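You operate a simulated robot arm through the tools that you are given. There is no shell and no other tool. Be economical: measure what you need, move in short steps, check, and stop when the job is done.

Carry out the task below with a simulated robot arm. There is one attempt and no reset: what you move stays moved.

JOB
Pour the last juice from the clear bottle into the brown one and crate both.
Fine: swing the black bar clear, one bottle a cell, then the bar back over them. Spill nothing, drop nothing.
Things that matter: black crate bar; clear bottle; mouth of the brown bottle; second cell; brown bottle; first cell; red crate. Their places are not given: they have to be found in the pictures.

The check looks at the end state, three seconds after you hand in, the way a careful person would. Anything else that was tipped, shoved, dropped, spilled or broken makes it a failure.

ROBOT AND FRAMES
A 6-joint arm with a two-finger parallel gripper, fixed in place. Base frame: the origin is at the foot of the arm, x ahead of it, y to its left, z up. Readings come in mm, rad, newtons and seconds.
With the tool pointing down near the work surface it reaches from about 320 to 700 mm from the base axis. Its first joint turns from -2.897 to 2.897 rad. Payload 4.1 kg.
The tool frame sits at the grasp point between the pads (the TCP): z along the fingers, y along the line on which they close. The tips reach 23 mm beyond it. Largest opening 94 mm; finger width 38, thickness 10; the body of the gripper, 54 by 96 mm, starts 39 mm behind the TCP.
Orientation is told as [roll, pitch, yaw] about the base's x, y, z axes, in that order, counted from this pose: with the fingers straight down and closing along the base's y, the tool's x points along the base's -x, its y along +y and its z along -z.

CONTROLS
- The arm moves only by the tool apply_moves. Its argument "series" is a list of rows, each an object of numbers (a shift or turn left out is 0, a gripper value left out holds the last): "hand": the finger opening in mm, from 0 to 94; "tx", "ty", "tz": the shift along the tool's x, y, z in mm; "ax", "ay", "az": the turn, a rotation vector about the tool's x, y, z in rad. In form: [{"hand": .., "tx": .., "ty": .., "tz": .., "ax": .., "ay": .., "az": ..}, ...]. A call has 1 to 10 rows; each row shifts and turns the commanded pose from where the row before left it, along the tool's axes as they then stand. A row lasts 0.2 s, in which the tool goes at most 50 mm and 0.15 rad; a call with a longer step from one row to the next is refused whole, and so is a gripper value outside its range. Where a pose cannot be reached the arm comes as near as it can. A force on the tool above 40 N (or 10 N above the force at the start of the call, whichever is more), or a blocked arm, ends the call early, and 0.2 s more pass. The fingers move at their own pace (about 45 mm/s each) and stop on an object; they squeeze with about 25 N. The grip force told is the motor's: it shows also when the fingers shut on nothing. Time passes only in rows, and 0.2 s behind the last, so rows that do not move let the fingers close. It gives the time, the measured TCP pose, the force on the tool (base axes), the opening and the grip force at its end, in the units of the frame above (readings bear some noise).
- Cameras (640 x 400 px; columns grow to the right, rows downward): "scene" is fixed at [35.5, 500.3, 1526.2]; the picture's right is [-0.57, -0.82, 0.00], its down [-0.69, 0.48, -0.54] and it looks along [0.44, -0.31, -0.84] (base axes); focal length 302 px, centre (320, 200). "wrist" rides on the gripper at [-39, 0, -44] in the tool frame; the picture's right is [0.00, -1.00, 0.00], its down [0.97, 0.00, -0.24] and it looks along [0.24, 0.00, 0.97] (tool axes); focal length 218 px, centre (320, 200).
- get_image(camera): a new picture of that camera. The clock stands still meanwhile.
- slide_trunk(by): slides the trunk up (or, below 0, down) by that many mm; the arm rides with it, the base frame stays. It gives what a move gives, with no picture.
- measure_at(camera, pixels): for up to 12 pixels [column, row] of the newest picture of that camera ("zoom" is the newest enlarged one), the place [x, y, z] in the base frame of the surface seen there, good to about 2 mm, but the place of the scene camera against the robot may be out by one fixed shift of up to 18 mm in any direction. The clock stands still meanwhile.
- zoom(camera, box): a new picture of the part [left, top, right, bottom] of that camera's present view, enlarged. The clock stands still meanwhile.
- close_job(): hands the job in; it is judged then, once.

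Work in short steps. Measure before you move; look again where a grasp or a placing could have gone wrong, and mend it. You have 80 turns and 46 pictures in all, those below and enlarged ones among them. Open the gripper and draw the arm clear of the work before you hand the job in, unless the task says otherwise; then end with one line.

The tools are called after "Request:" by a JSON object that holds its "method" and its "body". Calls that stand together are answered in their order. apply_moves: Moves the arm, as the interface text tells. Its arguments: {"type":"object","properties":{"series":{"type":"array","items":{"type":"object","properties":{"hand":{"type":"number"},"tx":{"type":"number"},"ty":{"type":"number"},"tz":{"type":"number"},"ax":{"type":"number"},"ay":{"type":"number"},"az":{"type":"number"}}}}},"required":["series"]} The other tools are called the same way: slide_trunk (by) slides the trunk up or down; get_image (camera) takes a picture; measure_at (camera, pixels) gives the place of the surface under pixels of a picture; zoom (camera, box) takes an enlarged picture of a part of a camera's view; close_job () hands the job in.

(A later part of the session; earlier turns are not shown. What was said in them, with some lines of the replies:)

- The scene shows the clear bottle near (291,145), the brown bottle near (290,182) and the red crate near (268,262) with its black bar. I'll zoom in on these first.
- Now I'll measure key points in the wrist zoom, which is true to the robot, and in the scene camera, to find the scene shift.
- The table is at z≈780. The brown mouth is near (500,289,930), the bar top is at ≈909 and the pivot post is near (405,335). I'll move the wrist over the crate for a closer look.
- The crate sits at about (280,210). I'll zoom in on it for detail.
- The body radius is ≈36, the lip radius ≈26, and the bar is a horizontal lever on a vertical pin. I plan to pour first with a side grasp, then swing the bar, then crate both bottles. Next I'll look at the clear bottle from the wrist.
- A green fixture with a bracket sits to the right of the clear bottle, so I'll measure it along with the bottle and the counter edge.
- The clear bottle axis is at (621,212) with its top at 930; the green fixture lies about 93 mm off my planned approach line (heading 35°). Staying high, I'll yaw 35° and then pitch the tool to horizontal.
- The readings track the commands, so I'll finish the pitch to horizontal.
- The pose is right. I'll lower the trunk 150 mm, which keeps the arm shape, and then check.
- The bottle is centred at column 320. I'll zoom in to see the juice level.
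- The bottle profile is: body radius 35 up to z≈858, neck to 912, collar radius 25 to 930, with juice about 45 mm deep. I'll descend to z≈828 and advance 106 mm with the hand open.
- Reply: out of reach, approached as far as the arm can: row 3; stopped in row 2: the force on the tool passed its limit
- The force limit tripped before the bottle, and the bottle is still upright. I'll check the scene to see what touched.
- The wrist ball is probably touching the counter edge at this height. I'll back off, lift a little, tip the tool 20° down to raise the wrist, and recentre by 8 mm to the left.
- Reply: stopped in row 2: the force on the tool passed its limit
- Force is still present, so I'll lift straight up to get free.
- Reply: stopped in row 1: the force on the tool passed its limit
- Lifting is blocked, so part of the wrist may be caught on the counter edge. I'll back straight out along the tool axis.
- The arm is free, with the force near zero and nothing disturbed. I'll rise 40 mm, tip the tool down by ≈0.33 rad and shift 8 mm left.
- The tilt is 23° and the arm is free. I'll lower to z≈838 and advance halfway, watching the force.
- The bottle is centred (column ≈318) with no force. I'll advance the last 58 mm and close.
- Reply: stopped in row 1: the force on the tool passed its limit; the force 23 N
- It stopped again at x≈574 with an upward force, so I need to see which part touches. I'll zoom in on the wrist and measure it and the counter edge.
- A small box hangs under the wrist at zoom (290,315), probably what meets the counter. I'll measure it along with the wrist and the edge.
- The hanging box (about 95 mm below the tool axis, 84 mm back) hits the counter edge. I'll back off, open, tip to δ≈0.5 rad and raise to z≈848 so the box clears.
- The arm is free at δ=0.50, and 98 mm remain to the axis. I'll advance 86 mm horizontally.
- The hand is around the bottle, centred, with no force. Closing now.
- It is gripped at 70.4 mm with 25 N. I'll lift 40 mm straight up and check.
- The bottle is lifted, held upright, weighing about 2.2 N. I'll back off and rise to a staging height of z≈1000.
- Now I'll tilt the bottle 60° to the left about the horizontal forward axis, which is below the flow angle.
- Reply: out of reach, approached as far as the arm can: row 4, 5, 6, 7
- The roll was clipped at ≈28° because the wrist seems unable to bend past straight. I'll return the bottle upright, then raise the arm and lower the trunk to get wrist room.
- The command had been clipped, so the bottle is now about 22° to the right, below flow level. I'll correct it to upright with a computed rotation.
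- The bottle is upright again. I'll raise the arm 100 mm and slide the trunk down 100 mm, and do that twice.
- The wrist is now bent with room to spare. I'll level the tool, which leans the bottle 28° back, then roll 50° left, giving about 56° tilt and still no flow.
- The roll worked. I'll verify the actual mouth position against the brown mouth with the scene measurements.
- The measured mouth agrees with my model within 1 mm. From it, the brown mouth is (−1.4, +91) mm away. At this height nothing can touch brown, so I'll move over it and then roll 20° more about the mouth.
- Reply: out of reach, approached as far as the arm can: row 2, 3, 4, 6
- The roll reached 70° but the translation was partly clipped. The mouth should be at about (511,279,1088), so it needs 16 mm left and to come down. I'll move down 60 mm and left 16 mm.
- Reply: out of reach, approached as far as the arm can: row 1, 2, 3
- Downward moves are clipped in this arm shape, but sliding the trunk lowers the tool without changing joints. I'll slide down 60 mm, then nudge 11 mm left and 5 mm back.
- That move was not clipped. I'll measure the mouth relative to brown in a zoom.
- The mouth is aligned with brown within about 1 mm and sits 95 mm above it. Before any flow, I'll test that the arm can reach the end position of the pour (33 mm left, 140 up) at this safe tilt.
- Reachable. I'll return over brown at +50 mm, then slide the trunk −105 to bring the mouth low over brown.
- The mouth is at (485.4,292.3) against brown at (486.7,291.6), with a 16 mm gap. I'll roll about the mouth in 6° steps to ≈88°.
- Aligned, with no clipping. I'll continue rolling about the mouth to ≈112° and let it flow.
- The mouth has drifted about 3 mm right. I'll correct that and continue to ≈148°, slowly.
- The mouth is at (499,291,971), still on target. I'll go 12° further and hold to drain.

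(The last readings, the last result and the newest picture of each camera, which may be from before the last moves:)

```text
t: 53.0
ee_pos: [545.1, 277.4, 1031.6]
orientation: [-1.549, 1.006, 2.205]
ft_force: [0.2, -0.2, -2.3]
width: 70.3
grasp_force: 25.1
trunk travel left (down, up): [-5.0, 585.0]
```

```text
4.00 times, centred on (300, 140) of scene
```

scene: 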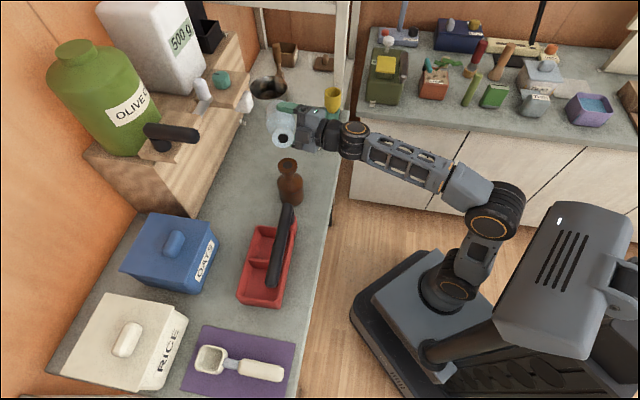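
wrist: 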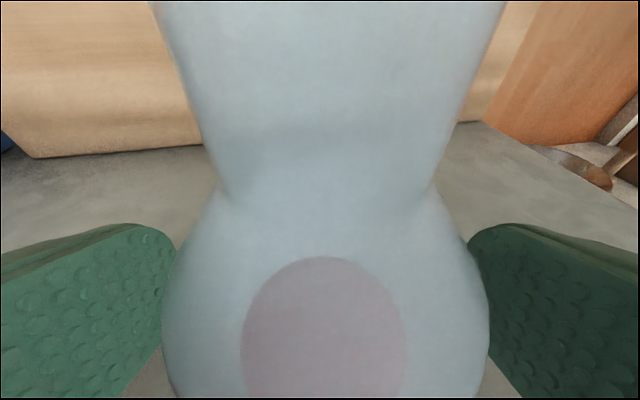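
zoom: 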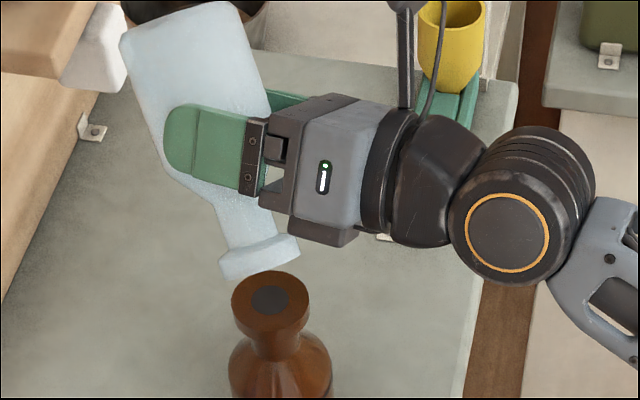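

The bottle looks empty and nothing is spilled. I'll wait a little longer and then roll back about the mouth.

Request:
{"method": "apply_moves", "body": {"series": [{}, {}, {}, {}, {"tx": -0.75, "ty": 10.6, "az": 0.1414}, {"tx": -0.75, "ty": 10.6, "az": 0.1414}, {"tx": -0.75, "ty": 10.6, "az": 0.1414}, {"tx": -0.75, "ty": 10.6, "az": 0.1414}, {"tx": -0.75, "ty": 10.6, "az": 0.1414}]}}

Request:
{"method": "apply_moves", "body": {"series": [{"tx": -0.75, "ty": 10.6, "az": 0.1414}, {"tx": -0.75, "ty": 10.6, "az": 0.1414}, {"tx": -0.75, "ty": 10.6, "az": 0.1414}, {"tx": -0.75, "ty": 10.6, "az": 0.1414}, {}]}}

```text
t: 55.0
ee_pos: [564.9, 250.8, 991.4]
orientation: [-1.559, 0.296, 2.189]
ft_force: [-0.7, 0.5, -3.2]
width: 70.4
grasp_force: 25.1
trunk travel left (down, up): [-5.0, 585.0]
```

```text
t: 56.2
ee_pos: [563.5, 249.6, 948.9]
orientation: [-1.558, -0.267, 2.179]
ft_force: [0.6, -0.1, -3.0]
width: 70.7
grasp_force: 25.1
trunk travel left (down, up): [-5.0, 585.0]
```

The roll is back at ≈75°. I'll raise the trunk 100 mm, move away from brown, and roll upright.

Request:
{"method": "slide_trunk", "body": {"by": 100}}

Request:
{"method": "apply_moves", "body": {"series": [{"tx": 22.5, "ty": -6.2, "tz": -13}, {"tx": 22.5, "ty": -6.2, "tz": -13}, {"tx": 22.5, "ty": -6.2, "tz": -13}, {}]}}

Request:
{"method": "apply_moves", "body": {"series": [{"az": 0.1449}, {"az": 0.1449}, {"az": 0.1449}, {"az": 0.1449}, {"az": 0.1449}, {"az": 0.1449}, {"az": 0.1449}, {"az": 0.1449}, {"az": 0.1449}, {}]}}

Request:
{"method": "apply_moves", "body": {"series": [{"ay": 0.125}, {"ay": 0.125}, {"ay": 0.125}, {"ay": 0.125}, {}]}}

```text
t: 57.5
ee_pos: [564.8, 248.6, 1048.9]
orientation: [-1.556, -0.266, 2.179]
ft_force: [0.7, 0.3, -1.7]
width: 70.4
grasp_force: 24.8
trunk travel left (down, up): [-105.0, 485.0]
```

```text
t: 58.5
ee_pos: [573.5, 172.0, 1050.6]
orientation: [-1.557, -0.265, 2.179]
ft_force: [0.4, -0.6, -2.9]
width: 70.6
grasp_force: 24.8
trunk travel left (down, up): [-105.0, 485.0]
```

```text
t: 60.7
ee_pos: [572.6, 170.0, 1050.1]
orientation: [0.061, -1.558, 0.552]
ft_force: [0.7, 0.2, -2.3]
width: 70.5
grasp_force: 25.1
trunk travel left (down, up): [-105.0, 485.0]
```

```text
t: 61.9
ee_pos: [571.2, 169.9, 1050.8]
orientation: [-0.001, -1.057, 0.613]
ft_force: [0.9, -0.9, -2.9]
width: 70.2
grasp_force: 24.9
trunk travel left (down, up): [-105.0, 485.0]
```

The bottle is upright (0.6° off). I'll move back over its original spot, partway down.

Request:
{"method": "apply_moves", "body": {"series": [{"ay": -0.01}, {"tx": 15.3, "ty": 2.1, "tz": 24}, {"tx": 15.3, "ty": 2.1, "tz": 24}, {"tx": 15.3, "ty": 2.1, "tz": 24}, {"tx": 15.3, "ty": 2.1, "tz": 24}, {}]}}

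Request:
{"method": "apply_moves", "body": {"series": [{"tx": 17.5, "tz": 9.7}, {"tx": 17.5, "tz": 9.7}, {"tx": 17.5, "tz": 9.7}, {"tx": 17.5, "tz": 9.7}, {}]}}

```text
t: 63.3
ee_pos: [609.1, 207.8, 949.3]
orientation: [-0.002, -1.068, 0.614]
ft_force: [0.0, 1.0, -1.8]
width: 70.1
grasp_force: 25.4
trunk travel left (down, up): [-105.0, 485.0]
```

```text
t: 64.5
ee_pos: [611.4, 210.2, 868.4]
orientation: [-0.002, -1.069, 0.615]
ft_force: [0.0, -0.5, -2.6]
width: 70.3
grasp_force: 24.3
trunk travel left (down, up): [-105.0, 485.0]
```

Lowering the final 18 mm gently.

Request:
{"method": "apply_moves", "body": {"series": [{"tx": 5, "tz": 2.8}, {"tx": 5, "tz": 2.8}, {"tx": 3.5, "tz": 1.9}, {"tx": 1.3, "tz": 0.7}, {"tx": 0.9, "tz": 0.5}, {}]}}

```text
t: 65.9
ee_pos: [612.0, 209.2, 851.0]
orientation: [-0.003, -1.067, 0.614]
ft_force: [0.0, -0.4, -2.7]
width: 70.3
grasp_force: 24.7
trunk travel left (down, up): [-105.0, 485.0]
```

Request:
{"method": "apply_moves", "body": {"series": [{"tx": 0.9, "tz": 0.5}, {"tx": 0.6, "tz": 0.35}, {}]}}

```text
t: 66.7
ee_pos: [612.7, 208.9, 850.7]
orientation: [-0.001, -1.069, 0.615]
ft_force: [-0.3, 0.4, -2.2]
width: 70.5
grasp_force: 25.2
trunk travel left (down, up): [-105.0, 485.0]
```

I'm at 850.7 with weight still carried, so I'll inch down until the force changes.

Request:
{"method": "apply_moves", "body": {"series": [{"tx": 0.7, "tz": 0.4}, {"tx": 0.7, "tz": 0.4}, {}]}}

```text
t: 67.5
ee_pos: [613.6, 208.5, 849.4]
orientation: [-0.004, -1.071, 0.617]
ft_force: [0.5, 1.7, 3.9]
width: 70.3
grasp_force: 25.3
trunk travel left (down, up): [-105.0, 485.0]
```

Touchdown (force +3.9 N). I'll open and retreat horizontally 100 mm.

Request:
{"method": "apply_moves", "body": {"series": [{"hand": 76}, {"hand": 82}, {"hand": 94}, {"hand": 94}, {}]}}

Request:
{"method": "apply_moves", "body": {"series": [{"tx": 9.6, "tz": -17.5}, {"tx": 9.6, "tz": -17.5}, {"tx": 9.6, "tz": -17.5}, {"tx": 9.6, "tz": -17.5}, {"tx": 9.6, "tz": -17.5}, {}]}}

Request:
{"method": "get_image", "body": {"camera": "scene"}}

```text
t: 68.7
ee_pos: [612.7, 207.9, 848.6]
orientation: [-0.002, -1.067, 0.614]
ft_force: [-0.4, 0.3, -0.6]
width: 93.8
grasp_force: 0.0
trunk travel left (down, up): [-105.0, 485.0]
```

```text
t: 70.1
ee_pos: [528.7, 150.0, 848.1]
orientation: [-0.004, -1.07, 0.615]
ft_force: [0.6, -0.5, -1.1]
width: 94.0
grasp_force: 0.1
trunk travel left (down, up): [-105.0, 485.0]
```

```text
13 pictures are left
```

scene: 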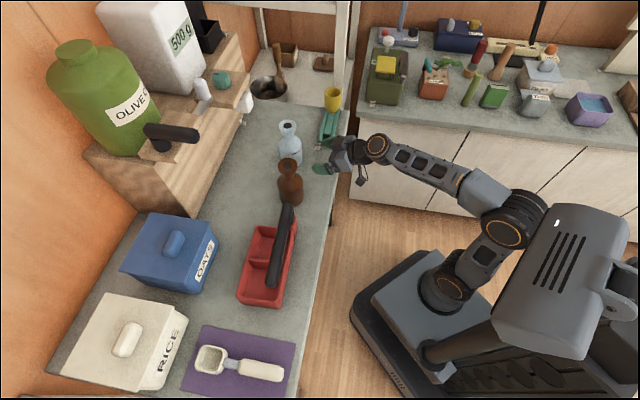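

The clear bottle stands empty at its place. Now for the bar: I'll raise the trunk, point the tool down, yaw to 0.833 rad (tool x = push direction, tool y = along the bar) and close the fingers.

Request:
{"method": "slide_trunk", "body": {"by": 350}}

Request:
{"method": "apply_moves", "body": {"series": [{"hand": 0, "ay": 0.1338}, {"ay": 0.1338}, {"ay": 0.1338}, {"ay": 0.1338}, {"ay": 0.1338}, {"ay": 0.1338}, {"ay": 0.1338}, {"ay": 0.1338}, {}]}}

Request:
{"method": "apply_moves", "body": {"series": [{"az": -0.11}, {"az": -0.109}, {}]}}

```text
t: 73.5
ee_pos: [529.3, 151.1, 1197.4]
orientation: [-0.003, -1.068, 0.613]
ft_force: [-0.1, 0.1, 1.1]
width: 93.9
grasp_force: 0.0
trunk travel left (down, up): [-455.0, 135.0]
```

```text
t: 75.5
ee_pos: [530.4, 150.0, 1199.0]
orientation: [-0.002, 0.004, 0.614]
ft_force: [-0.4, -0.5, 0.3]
width: 0.1
grasp_force: 24.8
trunk travel left (down, up): [-455.0, 135.0]
```

```text
t: 76.3
ee_pos: [530.2, 149.7, 1197.8]
orientation: [0.001, 0.002, 0.834]
ft_force: [0.0, -0.1, 0.6]
width: 0.0
grasp_force: 25.0
trunk travel left (down, up): [-455.0, 135.0]
```

Moving high over to behind the bar's free end.

Request:
{"method": "apply_moves", "body": {"series": [{"ty": 41.3, "tx": -12.8}, {"ty": 41.3, "tx": -12.8}, {"ty": 41.3, "tx": -12.8}, {"ty": 41.3, "tx": -12.8}, {"ty": 41.3, "tx": -12.8}, {"ty": 41.3, "tx": -12.8}, {"ty": 41.3, "tx": -12.8}, {"ty": 41.3, "tx": -12.8}, {"ty": 41.3, "tx": -13}, {}]}}

Request:
{"method": "apply_moves", "body": {"series": [{"tz": 40}, {"tz": 40}, {"tz": 40}, {"tz": 40}, {}]}}

Request:
{"method": "get_image", "body": {"camera": "wrist"}}

```text
t: 78.5
ee_pos: [339.3, 475.7, 1193.5]
orientation: [-0.002, 0.003, 0.832]
ft_force: [0.0, 0.6, -0.9]
width: 0.0
grasp_force: 24.7
out of reach, approached as far as the arm can: row 9
trunk travel left (down, up): [-455.0, 135.0]
```

```text
t: 79.7
ee_pos: [340.6, 478.5, 1036.4]
orientation: [-0.002, 0.002, 0.833]
ft_force: [0.7, -0.6, 0.5]
width: 0.0
grasp_force: 25.1
trunk travel left (down, up): [-455.0, 135.0]
```

```text
12 pictures are left
```

wrist: 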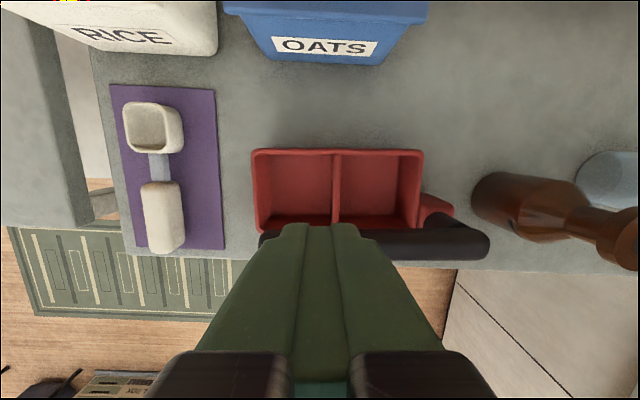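

An aligned view. I'll measure the bar and crate here.

Request:
{"method": "measure_at", "body": {"camera": "wrist", "pixels": [[268, 242], [400, 245], [400, 234], [400, 256], [483, 245], [440, 208], [255, 155], [420, 155], [257, 215], [418, 215], [337, 170], [337, 205]]}}

Request:
{"method": "measure_at", "body": {"camera": "wrist", "pixels": [[295, 190], [380, 190], [295, 163], [380, 163], [270, 190], [325, 190], [348, 190], [402, 190], [295, 221], [380, 221], [430, 225], [395, 221]]}}

```text
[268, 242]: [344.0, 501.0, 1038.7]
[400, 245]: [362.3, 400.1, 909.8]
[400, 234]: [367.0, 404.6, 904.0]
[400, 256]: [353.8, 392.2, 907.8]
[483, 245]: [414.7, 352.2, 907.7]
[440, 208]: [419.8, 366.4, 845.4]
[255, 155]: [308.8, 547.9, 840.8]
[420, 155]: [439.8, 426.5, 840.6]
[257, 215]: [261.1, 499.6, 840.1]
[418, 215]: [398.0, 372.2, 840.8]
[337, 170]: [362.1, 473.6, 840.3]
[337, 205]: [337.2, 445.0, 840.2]
```

```text
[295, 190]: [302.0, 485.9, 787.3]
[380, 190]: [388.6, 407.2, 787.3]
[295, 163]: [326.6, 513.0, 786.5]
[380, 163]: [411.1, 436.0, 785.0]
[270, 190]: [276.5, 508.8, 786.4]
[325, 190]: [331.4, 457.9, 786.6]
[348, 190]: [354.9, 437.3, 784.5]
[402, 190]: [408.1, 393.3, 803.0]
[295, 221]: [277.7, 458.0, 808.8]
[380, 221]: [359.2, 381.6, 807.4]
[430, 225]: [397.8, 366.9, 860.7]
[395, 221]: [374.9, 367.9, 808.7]
```

Bar axis: v≈−538.5, z≈898. Cell centres are near u=5 and u=96, v≈−566, with the floor at 786 and walls at 840. I'll descend behind the bar and push it along its arc, first to about 40°.

Request:
{"method": "apply_moves", "body": {"series": [{"tz": 44.5}, {"tz": 44.5}, {"tz": 44.4}, {}]}}

Request:
{"method": "apply_moves", "body": {"series": [{"tx": 14.5}, {"ty": 1.5, "tx": 22}, {"ty": 1.5, "tx": 23}, {"ty": -6.5, "tx": 23}, {"ty": -6.8, "tx": 22.7}, {}]}}

Request:
{"method": "get_image", "body": {"camera": "wrist"}}

```text
t: 80.7
ee_pos: [341.2, 474.4, 901.8]
orientation: [0.0, 0.004, 0.833]
ft_force: [0.6, -0.1, 0.1]
width: 0.0
grasp_force: 25.1
trunk travel left (down, up): [-455.0, 135.0]
```

```text
t: 82.1
ee_pos: [274.5, 390.0, 904.4]
orientation: [-0.001, 0.003, 0.834]
ft_force: [0.2, 0.9, 0.6]
width: 0.0
grasp_force: 25.0
trunk travel left (down, up): [-455.0, 135.0]
```

```text
11 pictures are left
```

wrist: 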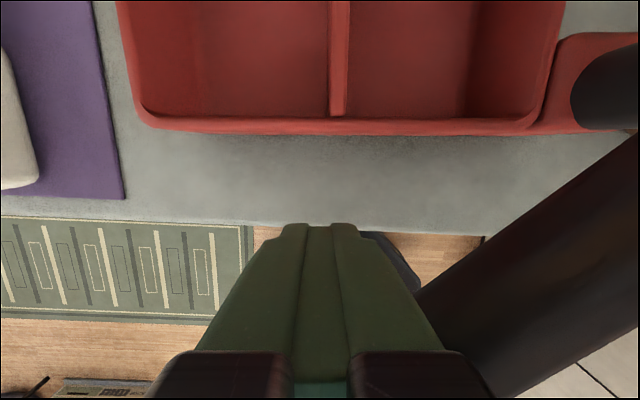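

The bar swings freely and is at ≈40°. I'll continue along the arc to ≈80°.

Request:
{"method": "apply_moves", "body": {"series": [{"ty": -15, "tx": 17}, {"ty": -15.1, "tx": 17.5}, {"ty": -22, "tx": 13}, {"ty": -22.6, "tx": 13}, {}]}}

Request:
{"method": "get_image", "body": {"camera": "scene"}}

```text
t: 83.3
ee_pos: [289.3, 296.2, 906.0]
orientation: [0.001, 0.003, 0.833]
ft_force: [-0.7, 0.3, 0.5]
width: 0.0
grasp_force: 24.7
trunk travel left (down, up): [-455.0, 135.0]
```

```text
10 pictures are left
```

scene: 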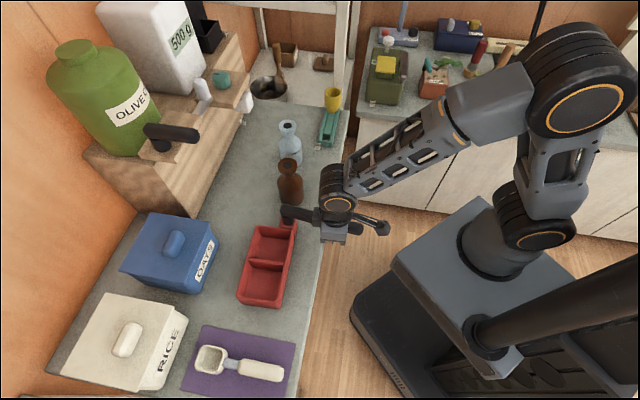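

The bar is clear at ≈80°. I'll back off it, rise, and go above the brown bottle with the hand opened to 80.

Request:
{"method": "apply_moves", "body": {"series": [{"ty": 30}, {"tz": -40}, {"tz": -45}, {"tz": -45}, {"tz": -45}, {}]}}

Request:
{"method": "apply_moves", "body": {"series": [{"ty": -31.6, "tx": -23, "hand": 80}, {"ty": -31.6, "tx": -23}, {"ty": -31.6, "tx": -23}, {"ty": -31.6, "tx": -23}, {"ty": -31.7, "tx": -23.1}, {"ty": -31.7, "tx": -23.1}, {}]}}

Request:
{"method": "get_image", "body": {"camera": "wrist"}}

```text
t: 84.7
ee_pos: [268.8, 315.1, 1080.2]
orientation: [0.0, 0.004, 0.832]
ft_force: [0.1, 0.3, -0.1]
width: 0.0
grasp_force: 25.0
trunk travel left (down, up): [-455.0, 135.0]
```

```text
t: 86.3
ee_pos: [501.1, 293.9, 1081.5]
orientation: [0.001, 0.003, 0.832]
ft_force: [0.5, 0.0, -0.1]
width: 80.1
grasp_force: 0.2
trunk travel left (down, up): [-455.0, 135.0]
```

```text
9 pictures are left
```

wrist: 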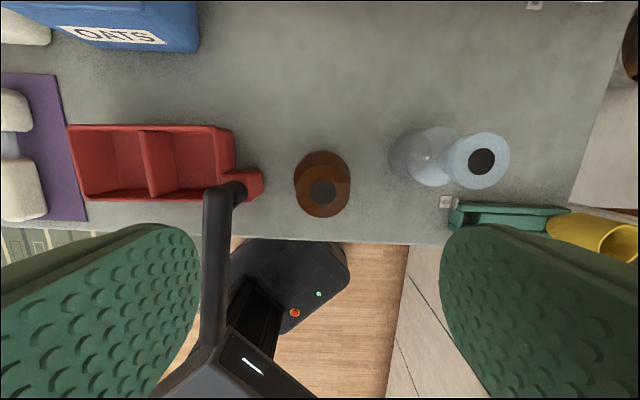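

A good view of everything. I'll measure both mouths, the bar and the crate walls.

Request:
{"method": "measure_at", "body": {"camera": "wrist", "pixels": [[322, 191], [297, 190], [348, 190], [322, 213], [480, 161], [454, 161], [507, 161], [481, 188], [212, 300], [218, 200], [240, 190], [481, 135]]}}

Request:
{"method": "measure_at", "body": {"camera": "wrist", "pixels": [[72, 160], [81, 185], [150, 140], [150, 185], [231, 140], [110, 129], [110, 195], [190, 129], [190, 195], [110, 165], [185, 165], [217, 165]]}}

```text
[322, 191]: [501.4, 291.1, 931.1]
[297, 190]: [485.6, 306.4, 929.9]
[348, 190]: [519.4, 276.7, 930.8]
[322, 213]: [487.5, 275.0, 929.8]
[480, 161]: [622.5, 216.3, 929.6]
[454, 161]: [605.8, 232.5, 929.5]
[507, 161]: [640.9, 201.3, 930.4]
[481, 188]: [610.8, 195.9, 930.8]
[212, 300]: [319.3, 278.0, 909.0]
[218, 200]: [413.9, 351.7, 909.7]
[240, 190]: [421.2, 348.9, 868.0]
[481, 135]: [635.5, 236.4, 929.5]
```

```text
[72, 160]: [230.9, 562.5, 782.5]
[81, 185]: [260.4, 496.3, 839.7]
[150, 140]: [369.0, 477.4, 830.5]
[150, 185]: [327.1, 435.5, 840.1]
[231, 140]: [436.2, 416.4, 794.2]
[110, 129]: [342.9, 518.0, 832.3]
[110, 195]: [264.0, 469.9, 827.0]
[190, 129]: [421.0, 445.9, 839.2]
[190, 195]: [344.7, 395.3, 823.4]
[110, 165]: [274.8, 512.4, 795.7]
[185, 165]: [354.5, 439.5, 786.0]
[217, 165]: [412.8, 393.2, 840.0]
```

Brown axis is at (502,291.3) and clear at (623,216.5). I'll correct by 2.7 mm and descend around the brown collar, then close.

Request:
{"method": "apply_moves", "body": {"series": [{"ty": -2.4, "tx": 1.3}, {"tz": 41.5}, {"tz": 41.5}, {"tz": 41.5}, {"tz": 42}, {}]}}

Request:
{"method": "apply_moves", "body": {"series": [{"hand": 60}, {"hand": 50}, {"hand": 40}, {"hand": 40}, {}]}}

```text
t: 87.7
ee_pos: [499.6, 292.0, 914.3]
orientation: [0.002, 0.002, 0.832]
ft_force: [-0.9, -0.7, 0.1]
width: 80.1
grasp_force: 0.1
trunk travel left (down, up): [-455.0, 135.0]
```

```text
t: 88.9
ee_pos: [499.3, 290.5, 914.2]
orientation: [0.0, 0.004, 0.833]
ft_force: [0.2, -0.7, 1.7]
width: 49.0
grasp_force: 25.0
trunk travel left (down, up): [-455.0, 135.0]
```

Gripped at 49 mm with 25 N. I'll lift 165 mm and carry it level to above the far cell.

Request:
{"method": "apply_moves", "body": {"series": [{"tz": -10}, {"tz": -25}, {"tz": -35}, {"tz": -35}, {"tz": -35}, {"tz": -25}, {}]}}

Request:
{"method": "apply_moves", "body": {"series": [{"ty": 18, "tx": -1.4}, {"ty": 33, "tx": -2}, {"ty": 33, "tx": -2}, {"ty": 34, "tx": -2}, {"ty": 34, "tx": -2}, {"ty": 34, "tx": -2}, {"ty": 33, "tx": -2}, {"ty": 33, "tx": -2}, {"ty": 18, "tx": -1}, {}]}}

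Request:
{"method": "get_image", "body": {"camera": "wrist"}}

```text
t: 90.5
ee_pos: [502.9, 289.3, 1079.4]
orientation: [-0.001, 0.004, 0.831]
ft_force: [0.9, 0.5, -1.3]
width: 48.9
grasp_force: 25.2
trunk travel left (down, up): [-455.0, 135.0]
```

```text
t: 92.7
ee_pos: [309.5, 483.6, 1078.2]
orientation: [-0.001, 0.004, 0.833]
ft_force: [1.0, -0.1, -2.2]
width: 48.9
grasp_force: 25.0
trunk travel left (down, up): [-455.0, 135.0]
```

```text
8 pictures are left
```

wrist: 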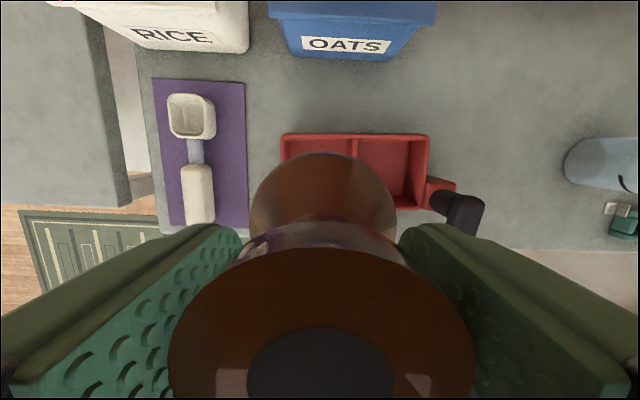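

Over the cell at u≈96. I'll descend to just above the wall tops and check the pose.

Request:
{"method": "apply_moves", "body": {"series": [{"tx": -1.2, "tz": 20}, {"tz": 24}, {"tz": 24}, {"tz": 20}, {}, {}]}}

Request:
{"method": "zoom", "body": {"camera": "scene", "box": [200, 190, 340, 310]}}

```text
t: 94.1
ee_pos: [313.5, 481.4, 991.8]
orientation: [0.0, 0.002, 0.832]
ft_force: [-0.1, 0.3, -2.8]
width: 49.1
grasp_force: 24.9
trunk travel left (down, up): [-455.0, 135.0]
```

```text
3.33 times, centred on (270, 250) of scene
```

zoom: 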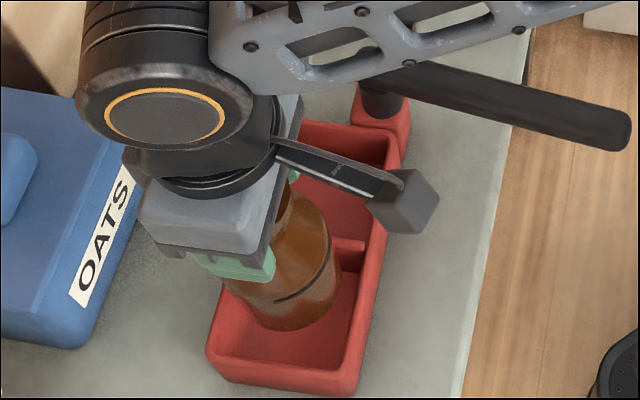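

Position is fine to within noise: u≈94.5, v≈−570. I'll nudge +1.5 in both and lower into the cell to just above the floor.

Request:
{"method": "apply_moves", "body": {"series": [{"ty": 1.5, "tx": 1.5}, {"tz": 15}, {"tz": 15}, {"tz": 15}, {"tz": 15}, {}]}}

```text
t: 95.5
ee_pos: [309.5, 484.4, 930.1]
orientation: [0.001, 0.004, 0.83]
ft_force: [1.0, 0.8, -2.1]
width: 48.9
grasp_force: 25.3
trunk travel left (down, up): [-455.0, 135.0]
```

No wall contact. I'll ease down to the floor.

Request:
{"method": "apply_moves", "body": {"series": [{"tz": 4}, {"tz": 2}, {"tz": 1.5}, {}]}}

Request:
{"method": "apply_moves", "body": {"series": [{"tz": 1}, {"tz": 0.7}, {}]}}

```text
t: 96.5
ee_pos: [310.4, 481.8, 922.3]
orientation: [0.001, 0.006, 0.832]
ft_force: [-0.2, 0.2, -2.6]
width: 48.9
grasp_force: 24.9
trunk travel left (down, up): [-455.0, 135.0]
```

```text
t: 97.3
ee_pos: [308.5, 483.4, 921.5]
orientation: [0.0, 0.004, 0.833]
ft_force: [0.3, 0.1, -3.1]
width: 49.0
grasp_force: 24.5
trunk travel left (down, up): [-455.0, 135.0]
```

Request:
{"method": "apply_moves", "body": {"series": [{"tz": 0.8}, {"tz": 0.7}, {}]}}

Request:
{"method": "apply_moves", "body": {"series": [{"tz": 0.5}, {"tz": 0.5}, {}]}}

```text
t: 98.1
ee_pos: [309.4, 484.2, 919.7]
orientation: [0.001, 0.003, 0.83]
ft_force: [0.9, 0.7, -3.2]
width: 48.7
grasp_force: 25.5
trunk travel left (down, up): [-455.0, 135.0]
```

```text
t: 98.9
ee_pos: [310.5, 483.0, 921.1]
orientation: [0.001, 0.0, 0.833]
ft_force: [-1.0, -0.8, 8.7]
width: 48.9
grasp_force: 25.1
trunk travel left (down, up): [-455.0, 135.0]
```

Floor contact. I'll release and rise straight up.

Request:
{"method": "apply_moves", "body": {"series": [{"hand": 54}, {"hand": 70}, {"hand": 80}, {}]}}

Request:
{"method": "apply_moves", "body": {"series": [{"tz": -15}, {"tz": -35}, {"tz": -45}, {"tz": -45}, {"tz": -30}, {}]}}

Request:
{"method": "get_image", "body": {"camera": "wrist"}}

```text
t: 99.9
ee_pos: [311.4, 483.5, 918.2]
orientation: [-0.002, 0.003, 0.831]
ft_force: [-0.3, 1.0, 0.2]
width: 80.1
grasp_force: 0.2
trunk travel left (down, up): [-455.0, 135.0]
```

```text
t: 101.3
ee_pos: [311.8, 484.8, 1091.9]
orientation: [0.0, 0.003, 0.833]
ft_force: [0.2, -0.4, 0.0]
width: 80.0
grasp_force: 0.1
trunk travel left (down, up): [-455.0, 135.0]
```

```text
6 pictures are left
```

wrist: 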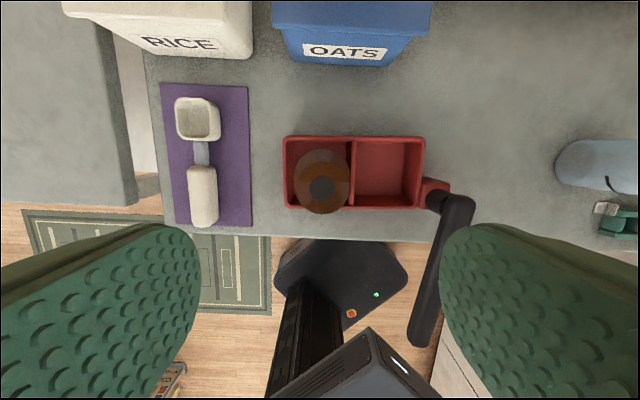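

Request:
{"method": "measure_at", "body": {"camera": "wrist", "pixels": [[322, 188], [297, 188], [348, 188], [322, 212], [352, 160], [286, 160], [422, 160], [320, 138], [385, 138], [385, 206], [365, 175], [412, 175]]}}

```text
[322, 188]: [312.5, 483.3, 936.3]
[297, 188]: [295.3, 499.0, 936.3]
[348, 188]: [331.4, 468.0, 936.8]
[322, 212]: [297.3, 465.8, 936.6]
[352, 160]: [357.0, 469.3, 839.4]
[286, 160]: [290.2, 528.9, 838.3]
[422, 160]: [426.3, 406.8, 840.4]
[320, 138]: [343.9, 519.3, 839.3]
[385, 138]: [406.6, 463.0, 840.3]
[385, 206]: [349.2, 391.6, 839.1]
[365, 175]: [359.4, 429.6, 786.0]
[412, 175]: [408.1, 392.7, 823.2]
```

Brown stands upright at u=93.7, v=−568.4. Before going to the clear bottle, I'll check the nearby shelf overhang in the latest scene view.

Request:
{"method": "measure_at", "body": {"camera": "scene", "pixels": [[247, 103], [246, 98], [250, 90], [240, 92], [222, 80], [289, 126]]}}

Request:
{"method": "apply_moves", "body": {"series": [{"ty": -40, "tx": -1.1}, {"ty": -40, "tx": -1.1}, {"ty": -40, "tx": -1.1}, {"ty": -40, "tx": -1.1}, {"ty": -40, "tx": -1.1}, {"ty": -40, "tx": -1.1}, {"ty": -40, "tx": -1.1}, {}]}}

```text
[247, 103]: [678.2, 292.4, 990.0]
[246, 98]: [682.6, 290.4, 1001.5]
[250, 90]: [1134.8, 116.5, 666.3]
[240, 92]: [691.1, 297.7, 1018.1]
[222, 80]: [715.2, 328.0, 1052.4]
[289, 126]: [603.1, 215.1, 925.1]
```

```text
t: 103.1
ee_pos: [524.2, 297.8, 1088.6]
orientation: [0.001, 0.0, 0.832]
ft_force: [0.4, -0.7, 0.4]
width: 79.8
grasp_force: 0.0
trunk travel left (down, up): [-455.0, 135.0]
```

The overhang is about 100 mm behind the clear bottle, so there's enough room. I'll move above the clear bottle and look.

Request:
{"method": "apply_moves", "body": {"series": [{"ty": -32.2, "tx": -1.1}, {"ty": -32.2, "tx": -1.1}, {"ty": -32.2, "tx": -1.1}, {"ty": -32.2, "tx": -1.1}, {}, {}]}}

Request:
{"method": "get_image", "body": {"camera": "wrist"}}

```text
t: 104.5
ee_pos: [620.9, 216.6, 1090.5]
orientation: [0.001, 0.003, 0.832]
ft_force: [0.3, 0.1, 0.6]
width: 80.0
grasp_force: 0.1
trunk travel left (down, up): [-455.0, 135.0]
```

```text
5 pictures are left
```

wrist: 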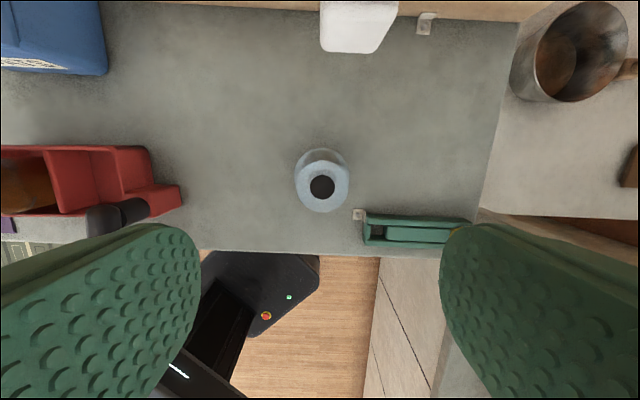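

The clear mouth is at (322,187), just where brown's was when centred, so I'm aligned. Descend and grip the collar.

Request:
{"method": "apply_moves", "body": {"series": [{"tz": 44}, {"tz": 44}, {"tz": 44}, {"tz": 43}, {}]}}

Request:
{"method": "apply_moves", "body": {"series": [{"hand": 60}, {"hand": 50}, {"hand": 40}, {"hand": 40}, {}]}}

Request:
{"method": "apply_moves", "body": {"series": [{"tz": -10}, {"tz": -25}, {"tz": -35}, {"tz": -35}, {"tz": -35}, {"tz": -25}, {}]}}

```text
t: 105.7
ee_pos: [621.9, 221.6, 913.6]
orientation: [-0.001, 0.003, 0.833]
ft_force: [0.2, -0.9, -0.9]
width: 80.3
grasp_force: 0.0
trunk travel left (down, up): [-455.0, 135.0]
```

```text
t: 106.9
ee_pos: [622.8, 221.8, 914.9]
orientation: [-0.001, 0.001, 0.832]
ft_force: [0.9, -0.8, 0.6]
width: 49.2
grasp_force: 24.9
trunk travel left (down, up): [-455.0, 135.0]
```

```text
t: 108.5
ee_pos: [619.6, 218.2, 1078.3]
orientation: [-0.001, 0.004, 0.832]
ft_force: [-0.6, 0.0, -2.4]
width: 48.9
grasp_force: 25.0
trunk travel left (down, up): [-455.0, 135.0]
```

Holding the clear bottle (49 mm, 25 N). I'll carry it level to above the near cell.

Request:
{"method": "apply_moves", "body": {"series": [{"ty": 18, "tx": 1.1}, {"ty": 34, "tx": 1.1}, {"ty": 35, "tx": 1.1}, {"ty": 36, "tx": 1.1}, {"ty": 36, "tx": 1.1}, {"ty": 36, "tx": 1.1}, {"ty": 36, "tx": 1.1}, {"ty": 35, "tx": 1.1}, {"ty": 33, "tx": 1.1}, {"ty": 18, "tx": 1.1}]}}

Request:
{"method": "apply_moves", "body": {"series": [{}, {}]}}

Request:
{"method": "apply_moves", "body": {"series": [{}]}}

Request:
{"method": "get_image", "body": {"camera": "wrist"}}

```text
t: 110.7
ee_pos: [378.7, 423.5, 1076.8]
orientation: [0.0, 0.003, 0.832]
ft_force: [0.5, -0.2, -2.3]
width: 49.3
grasp_force: 24.7
trunk travel left (down, up): [-455.0, 135.0]
```

```text
t: 111.3
ee_pos: [380.5, 423.4, 1077.7]
orientation: [-0.001, 0.004, 0.832]
ft_force: [-0.3, -0.4, -2.0]
width: 48.7
grasp_force: 24.9
trunk travel left (down, up): [-455.0, 135.0]
```

```text
t: 111.7
ee_pos: [380.8, 422.7, 1076.4]
orientation: [-0.001, 0.002, 0.831]
ft_force: [0.7, -0.2, -3.4]
width: 49.2
grasp_force: 25.1
trunk travel left (down, up): [-455.0, 135.0]
```

```text
4 pictures are left
```

wrist: 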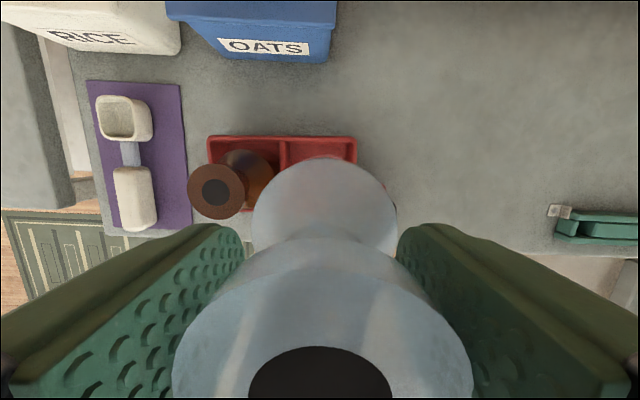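

At u≈3.6, v≈−569, which is good. I'll nudge and lower to just above the floor, watching forces.

Request:
{"method": "apply_moves", "body": {"series": [{"ty": 1.2, "tz": 15}, {"tz": 22}, {"tz": 22}, {"tz": 22}, {"tz": 15}, {"tz": 15}, {"tz": 15}, {"tz": 15}, {"tz": 8}, {}]}}

Request:
{"method": "apply_moves", "body": {"series": [{"tz": 3}, {"tz": 1.5}, {"tz": 1}, {}]}}

```text
t: 113.9
ee_pos: [377.0, 422.9, 930.2]
orientation: [0.001, 0.002, 0.831]
ft_force: [0.2, -0.2, -2.8]
width: 49.1
grasp_force: 24.9
trunk travel left (down, up): [-455.0, 135.0]
```

```text
t: 114.9
ee_pos: [379.0, 424.4, 924.9]
orientation: [0.0, 0.003, 0.833]
ft_force: [-0.4, 0.1, -3.0]
width: 48.9
grasp_force: 25.0
trunk travel left (down, up): [-455.0, 135.0]
```

Request:
{"method": "apply_moves", "body": {"series": [{"tz": 1}, {"tz": 1}, {}]}}

Request:
{"method": "apply_moves", "body": {"series": [{"tz": 0.8}, {"tz": 0.7}, {}]}}

```text
t: 115.7
ee_pos: [378.2, 424.6, 921.7]
orientation: [-0.001, 0.003, 0.832]
ft_force: [-0.5, -0.6, -2.5]
width: 49.0
grasp_force: 24.9
trunk travel left (down, up): [-455.0, 135.0]
```

```text
t: 116.5
ee_pos: [378.9, 423.9, 920.7]
orientation: [-0.001, 0.005, 0.833]
ft_force: [-0.5, -0.5, -2.7]
width: 49.0
grasp_force: 25.1
trunk travel left (down, up): [-455.0, 135.0]
```

Almost there; I'll keep inching down.

Request:
{"method": "apply_moves", "body": {"series": [{"tz": 0.6}, {"tz": 0.5}, {}]}}

```text
t: 117.3
ee_pos: [378.7, 422.6, 920.5]
orientation: [0.0, 0.005, 0.833]
ft_force: [1.1, -0.9, -2.0]
width: 49.1
grasp_force: 24.7
trunk travel left (down, up): [-455.0, 135.0]
```

Request:
{"method": "apply_moves", "body": {"series": [{"tz": 0.6}, {"tz": 0.5}, {}]}}

```text
t: 118.1
ee_pos: [379.6, 421.8, 920.8]
orientation: [0.002, -0.001, 0.833]
ft_force: [1.9, -1.6, 12.2]
width: 49.0
grasp_force: 25.2
trunk travel left (down, up): [-455.0, 135.0]
```

Floor contact at 12 N. I'll release to 68 mm, clear of brown, and rise.

Request:
{"method": "apply_moves", "body": {"series": [{"hand": 54}, {"hand": 68}, {"hand": 68}, {}]}}

Request:
{"method": "apply_moves", "body": {"series": [{"tz": -15}, {"tz": -35}, {"tz": -45}, {"tz": -45}, {"tz": -30}, {}]}}

Request:
{"method": "get_image", "body": {"camera": "wrist"}}

```text
t: 119.1
ee_pos: [378.7, 423.9, 918.2]
orientation: [0.001, 0.002, 0.831]
ft_force: [-0.5, -0.6, -0.6]
width: 68.1
grasp_force: 0.0
trunk travel left (down, up): [-455.0, 135.0]
```

```text
t: 120.5
ee_pos: [377.8, 422.5, 1089.5]
orientation: [0.0, 0.002, 0.832]
ft_force: [0.2, 1.2, -0.2]
width: 68.0
grasp_force: 0.1
trunk travel left (down, up): [-455.0, 135.0]
```

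```text
3 pictures are left
```

wrist: 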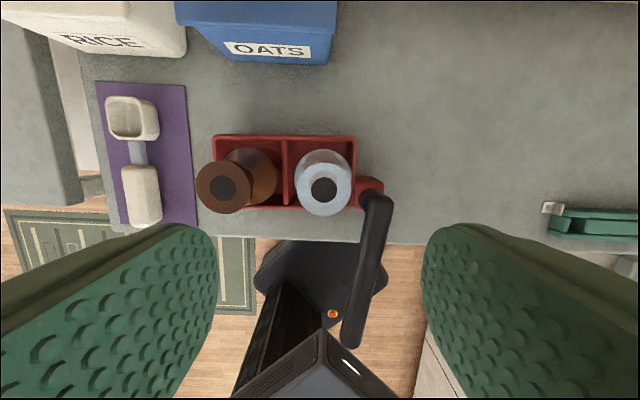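

Request:
{"method": "measure_at", "body": {"camera": "wrist", "pixels": [[323, 188], [297, 188], [349, 188], [323, 213], [222, 188], [197, 188], [248, 188], [352, 335], [375, 200], [365, 260], [369, 180], [222, 213]]}}

```text
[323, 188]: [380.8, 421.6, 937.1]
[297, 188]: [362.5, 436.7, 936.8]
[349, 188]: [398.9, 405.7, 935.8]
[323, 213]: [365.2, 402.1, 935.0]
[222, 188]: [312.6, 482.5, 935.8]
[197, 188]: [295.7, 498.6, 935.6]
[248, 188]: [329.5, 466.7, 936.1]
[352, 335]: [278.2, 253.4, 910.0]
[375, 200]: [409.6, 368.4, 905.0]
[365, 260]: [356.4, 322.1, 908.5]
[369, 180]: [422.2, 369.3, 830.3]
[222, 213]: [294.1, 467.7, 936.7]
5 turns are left
```

Both bottles stand upright in their cells (tops at 936, v≈−568). I'll move to the outer side of the bar (now at ≈83°) with closed fingers and sweep it back along its arc to nearly closed, then look.

Request:
{"method": "apply_moves", "body": {"series": [{"hand": 0, "ty": -22.9, "tx": 34.05}, {"ty": -22.9, "tx": 34.05}, {"ty": -22.9, "tx": 34.05}, {"ty": -22.8, "tx": 34.05}, {}, {"tz": 44}, {"tz": 44}, {"tz": 44}, {"tz": 44}, {}]}}

Request:
{"method": "apply_moves", "body": {"series": [{"ty": 11}, {"ty": 11}, {"ty": 12.7, "tx": -0.5}, {"ty": 12.7, "tx": -0.5}, {"ty": 12.8, "tx": -0.5}, {"ty": 11, "tx": -4}, {"ty": 11, "tx": -4.5}, {"ty": 10.6, "tx": -5}, {}]}}

Request:
{"method": "apply_moves", "body": {"series": [{"ty": 9.5, "tx": -8}, {"ty": 9.4, "tx": -8.7}, {"ty": 9, "tx": -9}, {"ty": 5.4, "tx": -8.5}, {"ty": 4.8, "tx": -8.6}, {"ty": 2.2, "tx": -4.7}, {"ty": 1.8, "tx": -4.7}, {"ty": 1.2, "tx": -3.5}, {"ty": 0.8, "tx": -2.5}, {}]}}

Request:
{"method": "get_image", "body": {"camera": "wrist"}}

```text
t: 122.7
ee_pos: [355.0, 261.4, 910.8]
orientation: [0.0, 0.001, 0.833]
ft_force: [-0.1, -0.5, 0.0]
width: 0.1
grasp_force: 25.2
trunk travel left (down, up): [-455.0, 135.0]
```

```text
t: 124.7
ee_pos: [292.9, 333.7, 912.5]
orientation: [0.001, 0.001, 0.832]
ft_force: [-0.9, 0.8, 0.1]
width: 0.0
grasp_force: 24.7
trunk travel left (down, up): [-455.0, 135.0]
```

```text
t: 126.9
ee_pos: [302.2, 405.7, 913.1]
orientation: [-0.001, 0.004, 0.833]
ft_force: [-4.0, -11.6, 0.6]
width: 0.3
grasp_force: 24.7
trunk travel left (down, up): [-455.0, 135.0]
```

```text
2 pictures are left
4 turns are left
```

wrist: 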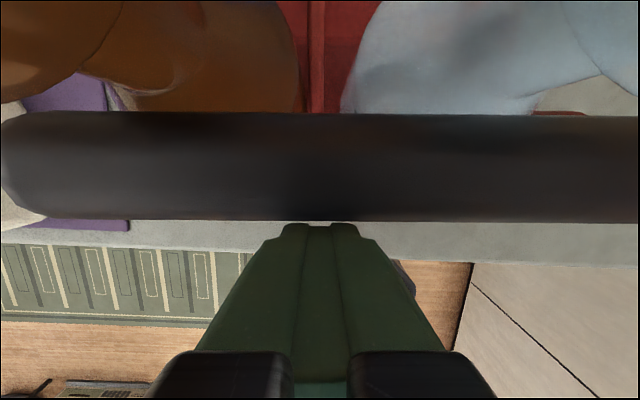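

The bar is parallel to the crate with a resisting force of about 11 N, which looks like a stop. I'll measure the bar line and its closeness to the bottle necks.

Request:
{"method": "measure_at", "body": {"camera": "wrist", "pixels": [[60, 165], [200, 165], [320, 165], [450, 165], [600, 165], [60, 117], [320, 117], [600, 119], [60, 213], [320, 215], [600, 217], [250, 80]]}}

```text
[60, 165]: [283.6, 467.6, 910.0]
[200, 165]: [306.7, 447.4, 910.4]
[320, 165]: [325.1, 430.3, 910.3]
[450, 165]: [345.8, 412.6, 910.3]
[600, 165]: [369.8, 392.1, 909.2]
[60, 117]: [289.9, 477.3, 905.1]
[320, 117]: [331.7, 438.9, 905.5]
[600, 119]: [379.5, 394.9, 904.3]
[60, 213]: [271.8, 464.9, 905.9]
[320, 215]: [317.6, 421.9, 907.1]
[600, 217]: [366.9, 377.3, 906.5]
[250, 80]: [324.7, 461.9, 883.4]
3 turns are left
```

The bar axis is at v≈−537.3 along its whole length, the same as at the start, so it is closed. I'll back off, rise, open the hand and take a final look.

Request:
{"method": "apply_moves", "body": {"series": [{"tx": 6}, {"tx": 20}, {"tx": 14}, {"tz": -40}, {"tz": -45}, {"tz": -45}, {"tz": -45}, {"tz": -20}, {}]}}

Request:
{"method": "apply_moves", "body": {"series": [{"hand": 94, "tx": 20, "ty": -40}, {"tx": 10, "ty": -40}, {"ty": -40}, {"ty": -40}, {}, {}]}}

Request:
{"method": "zoom", "body": {"camera": "scene", "box": [180, 90, 380, 320]}}

```text
t: 128.9
ee_pos: [279.0, 378.5, 1110.2]
orientation: [0.002, 0.003, 0.831]
ft_force: [0.6, 0.4, 0.3]
width: 0.0
grasp_force: 24.6
trunk travel left (down, up): [-455.0, 135.0]
```

```text
t: 130.3
ee_pos: [374.4, 246.4, 1108.4]
orientation: [0.001, 0.003, 0.833]
ft_force: [0.1, -0.6, -0.8]
width: 93.7
grasp_force: 0.1
trunk travel left (down, up): [-455.0, 135.0]
```

```text
1.74 times, centred on (280, 205) of scene
2 turns are left
```

zoom: 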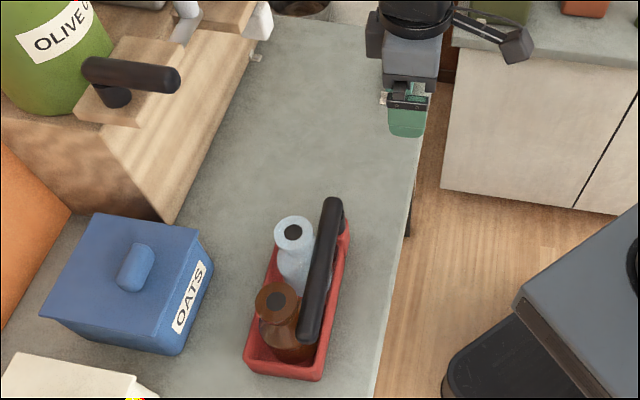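

Both bottles are upright in their cells, the bar is back over them, the counter is clean and the arm is clear. Handing in.

Request:
{"method": "close_job", "body": {}}

```text
The job is handed in.
```

I poured the juice from the clear bottle into the brown one, stood both bottles upright in separate crate cells, and swung the black bar back to its starting position. The pictures showed no spills and nothing knocked over.
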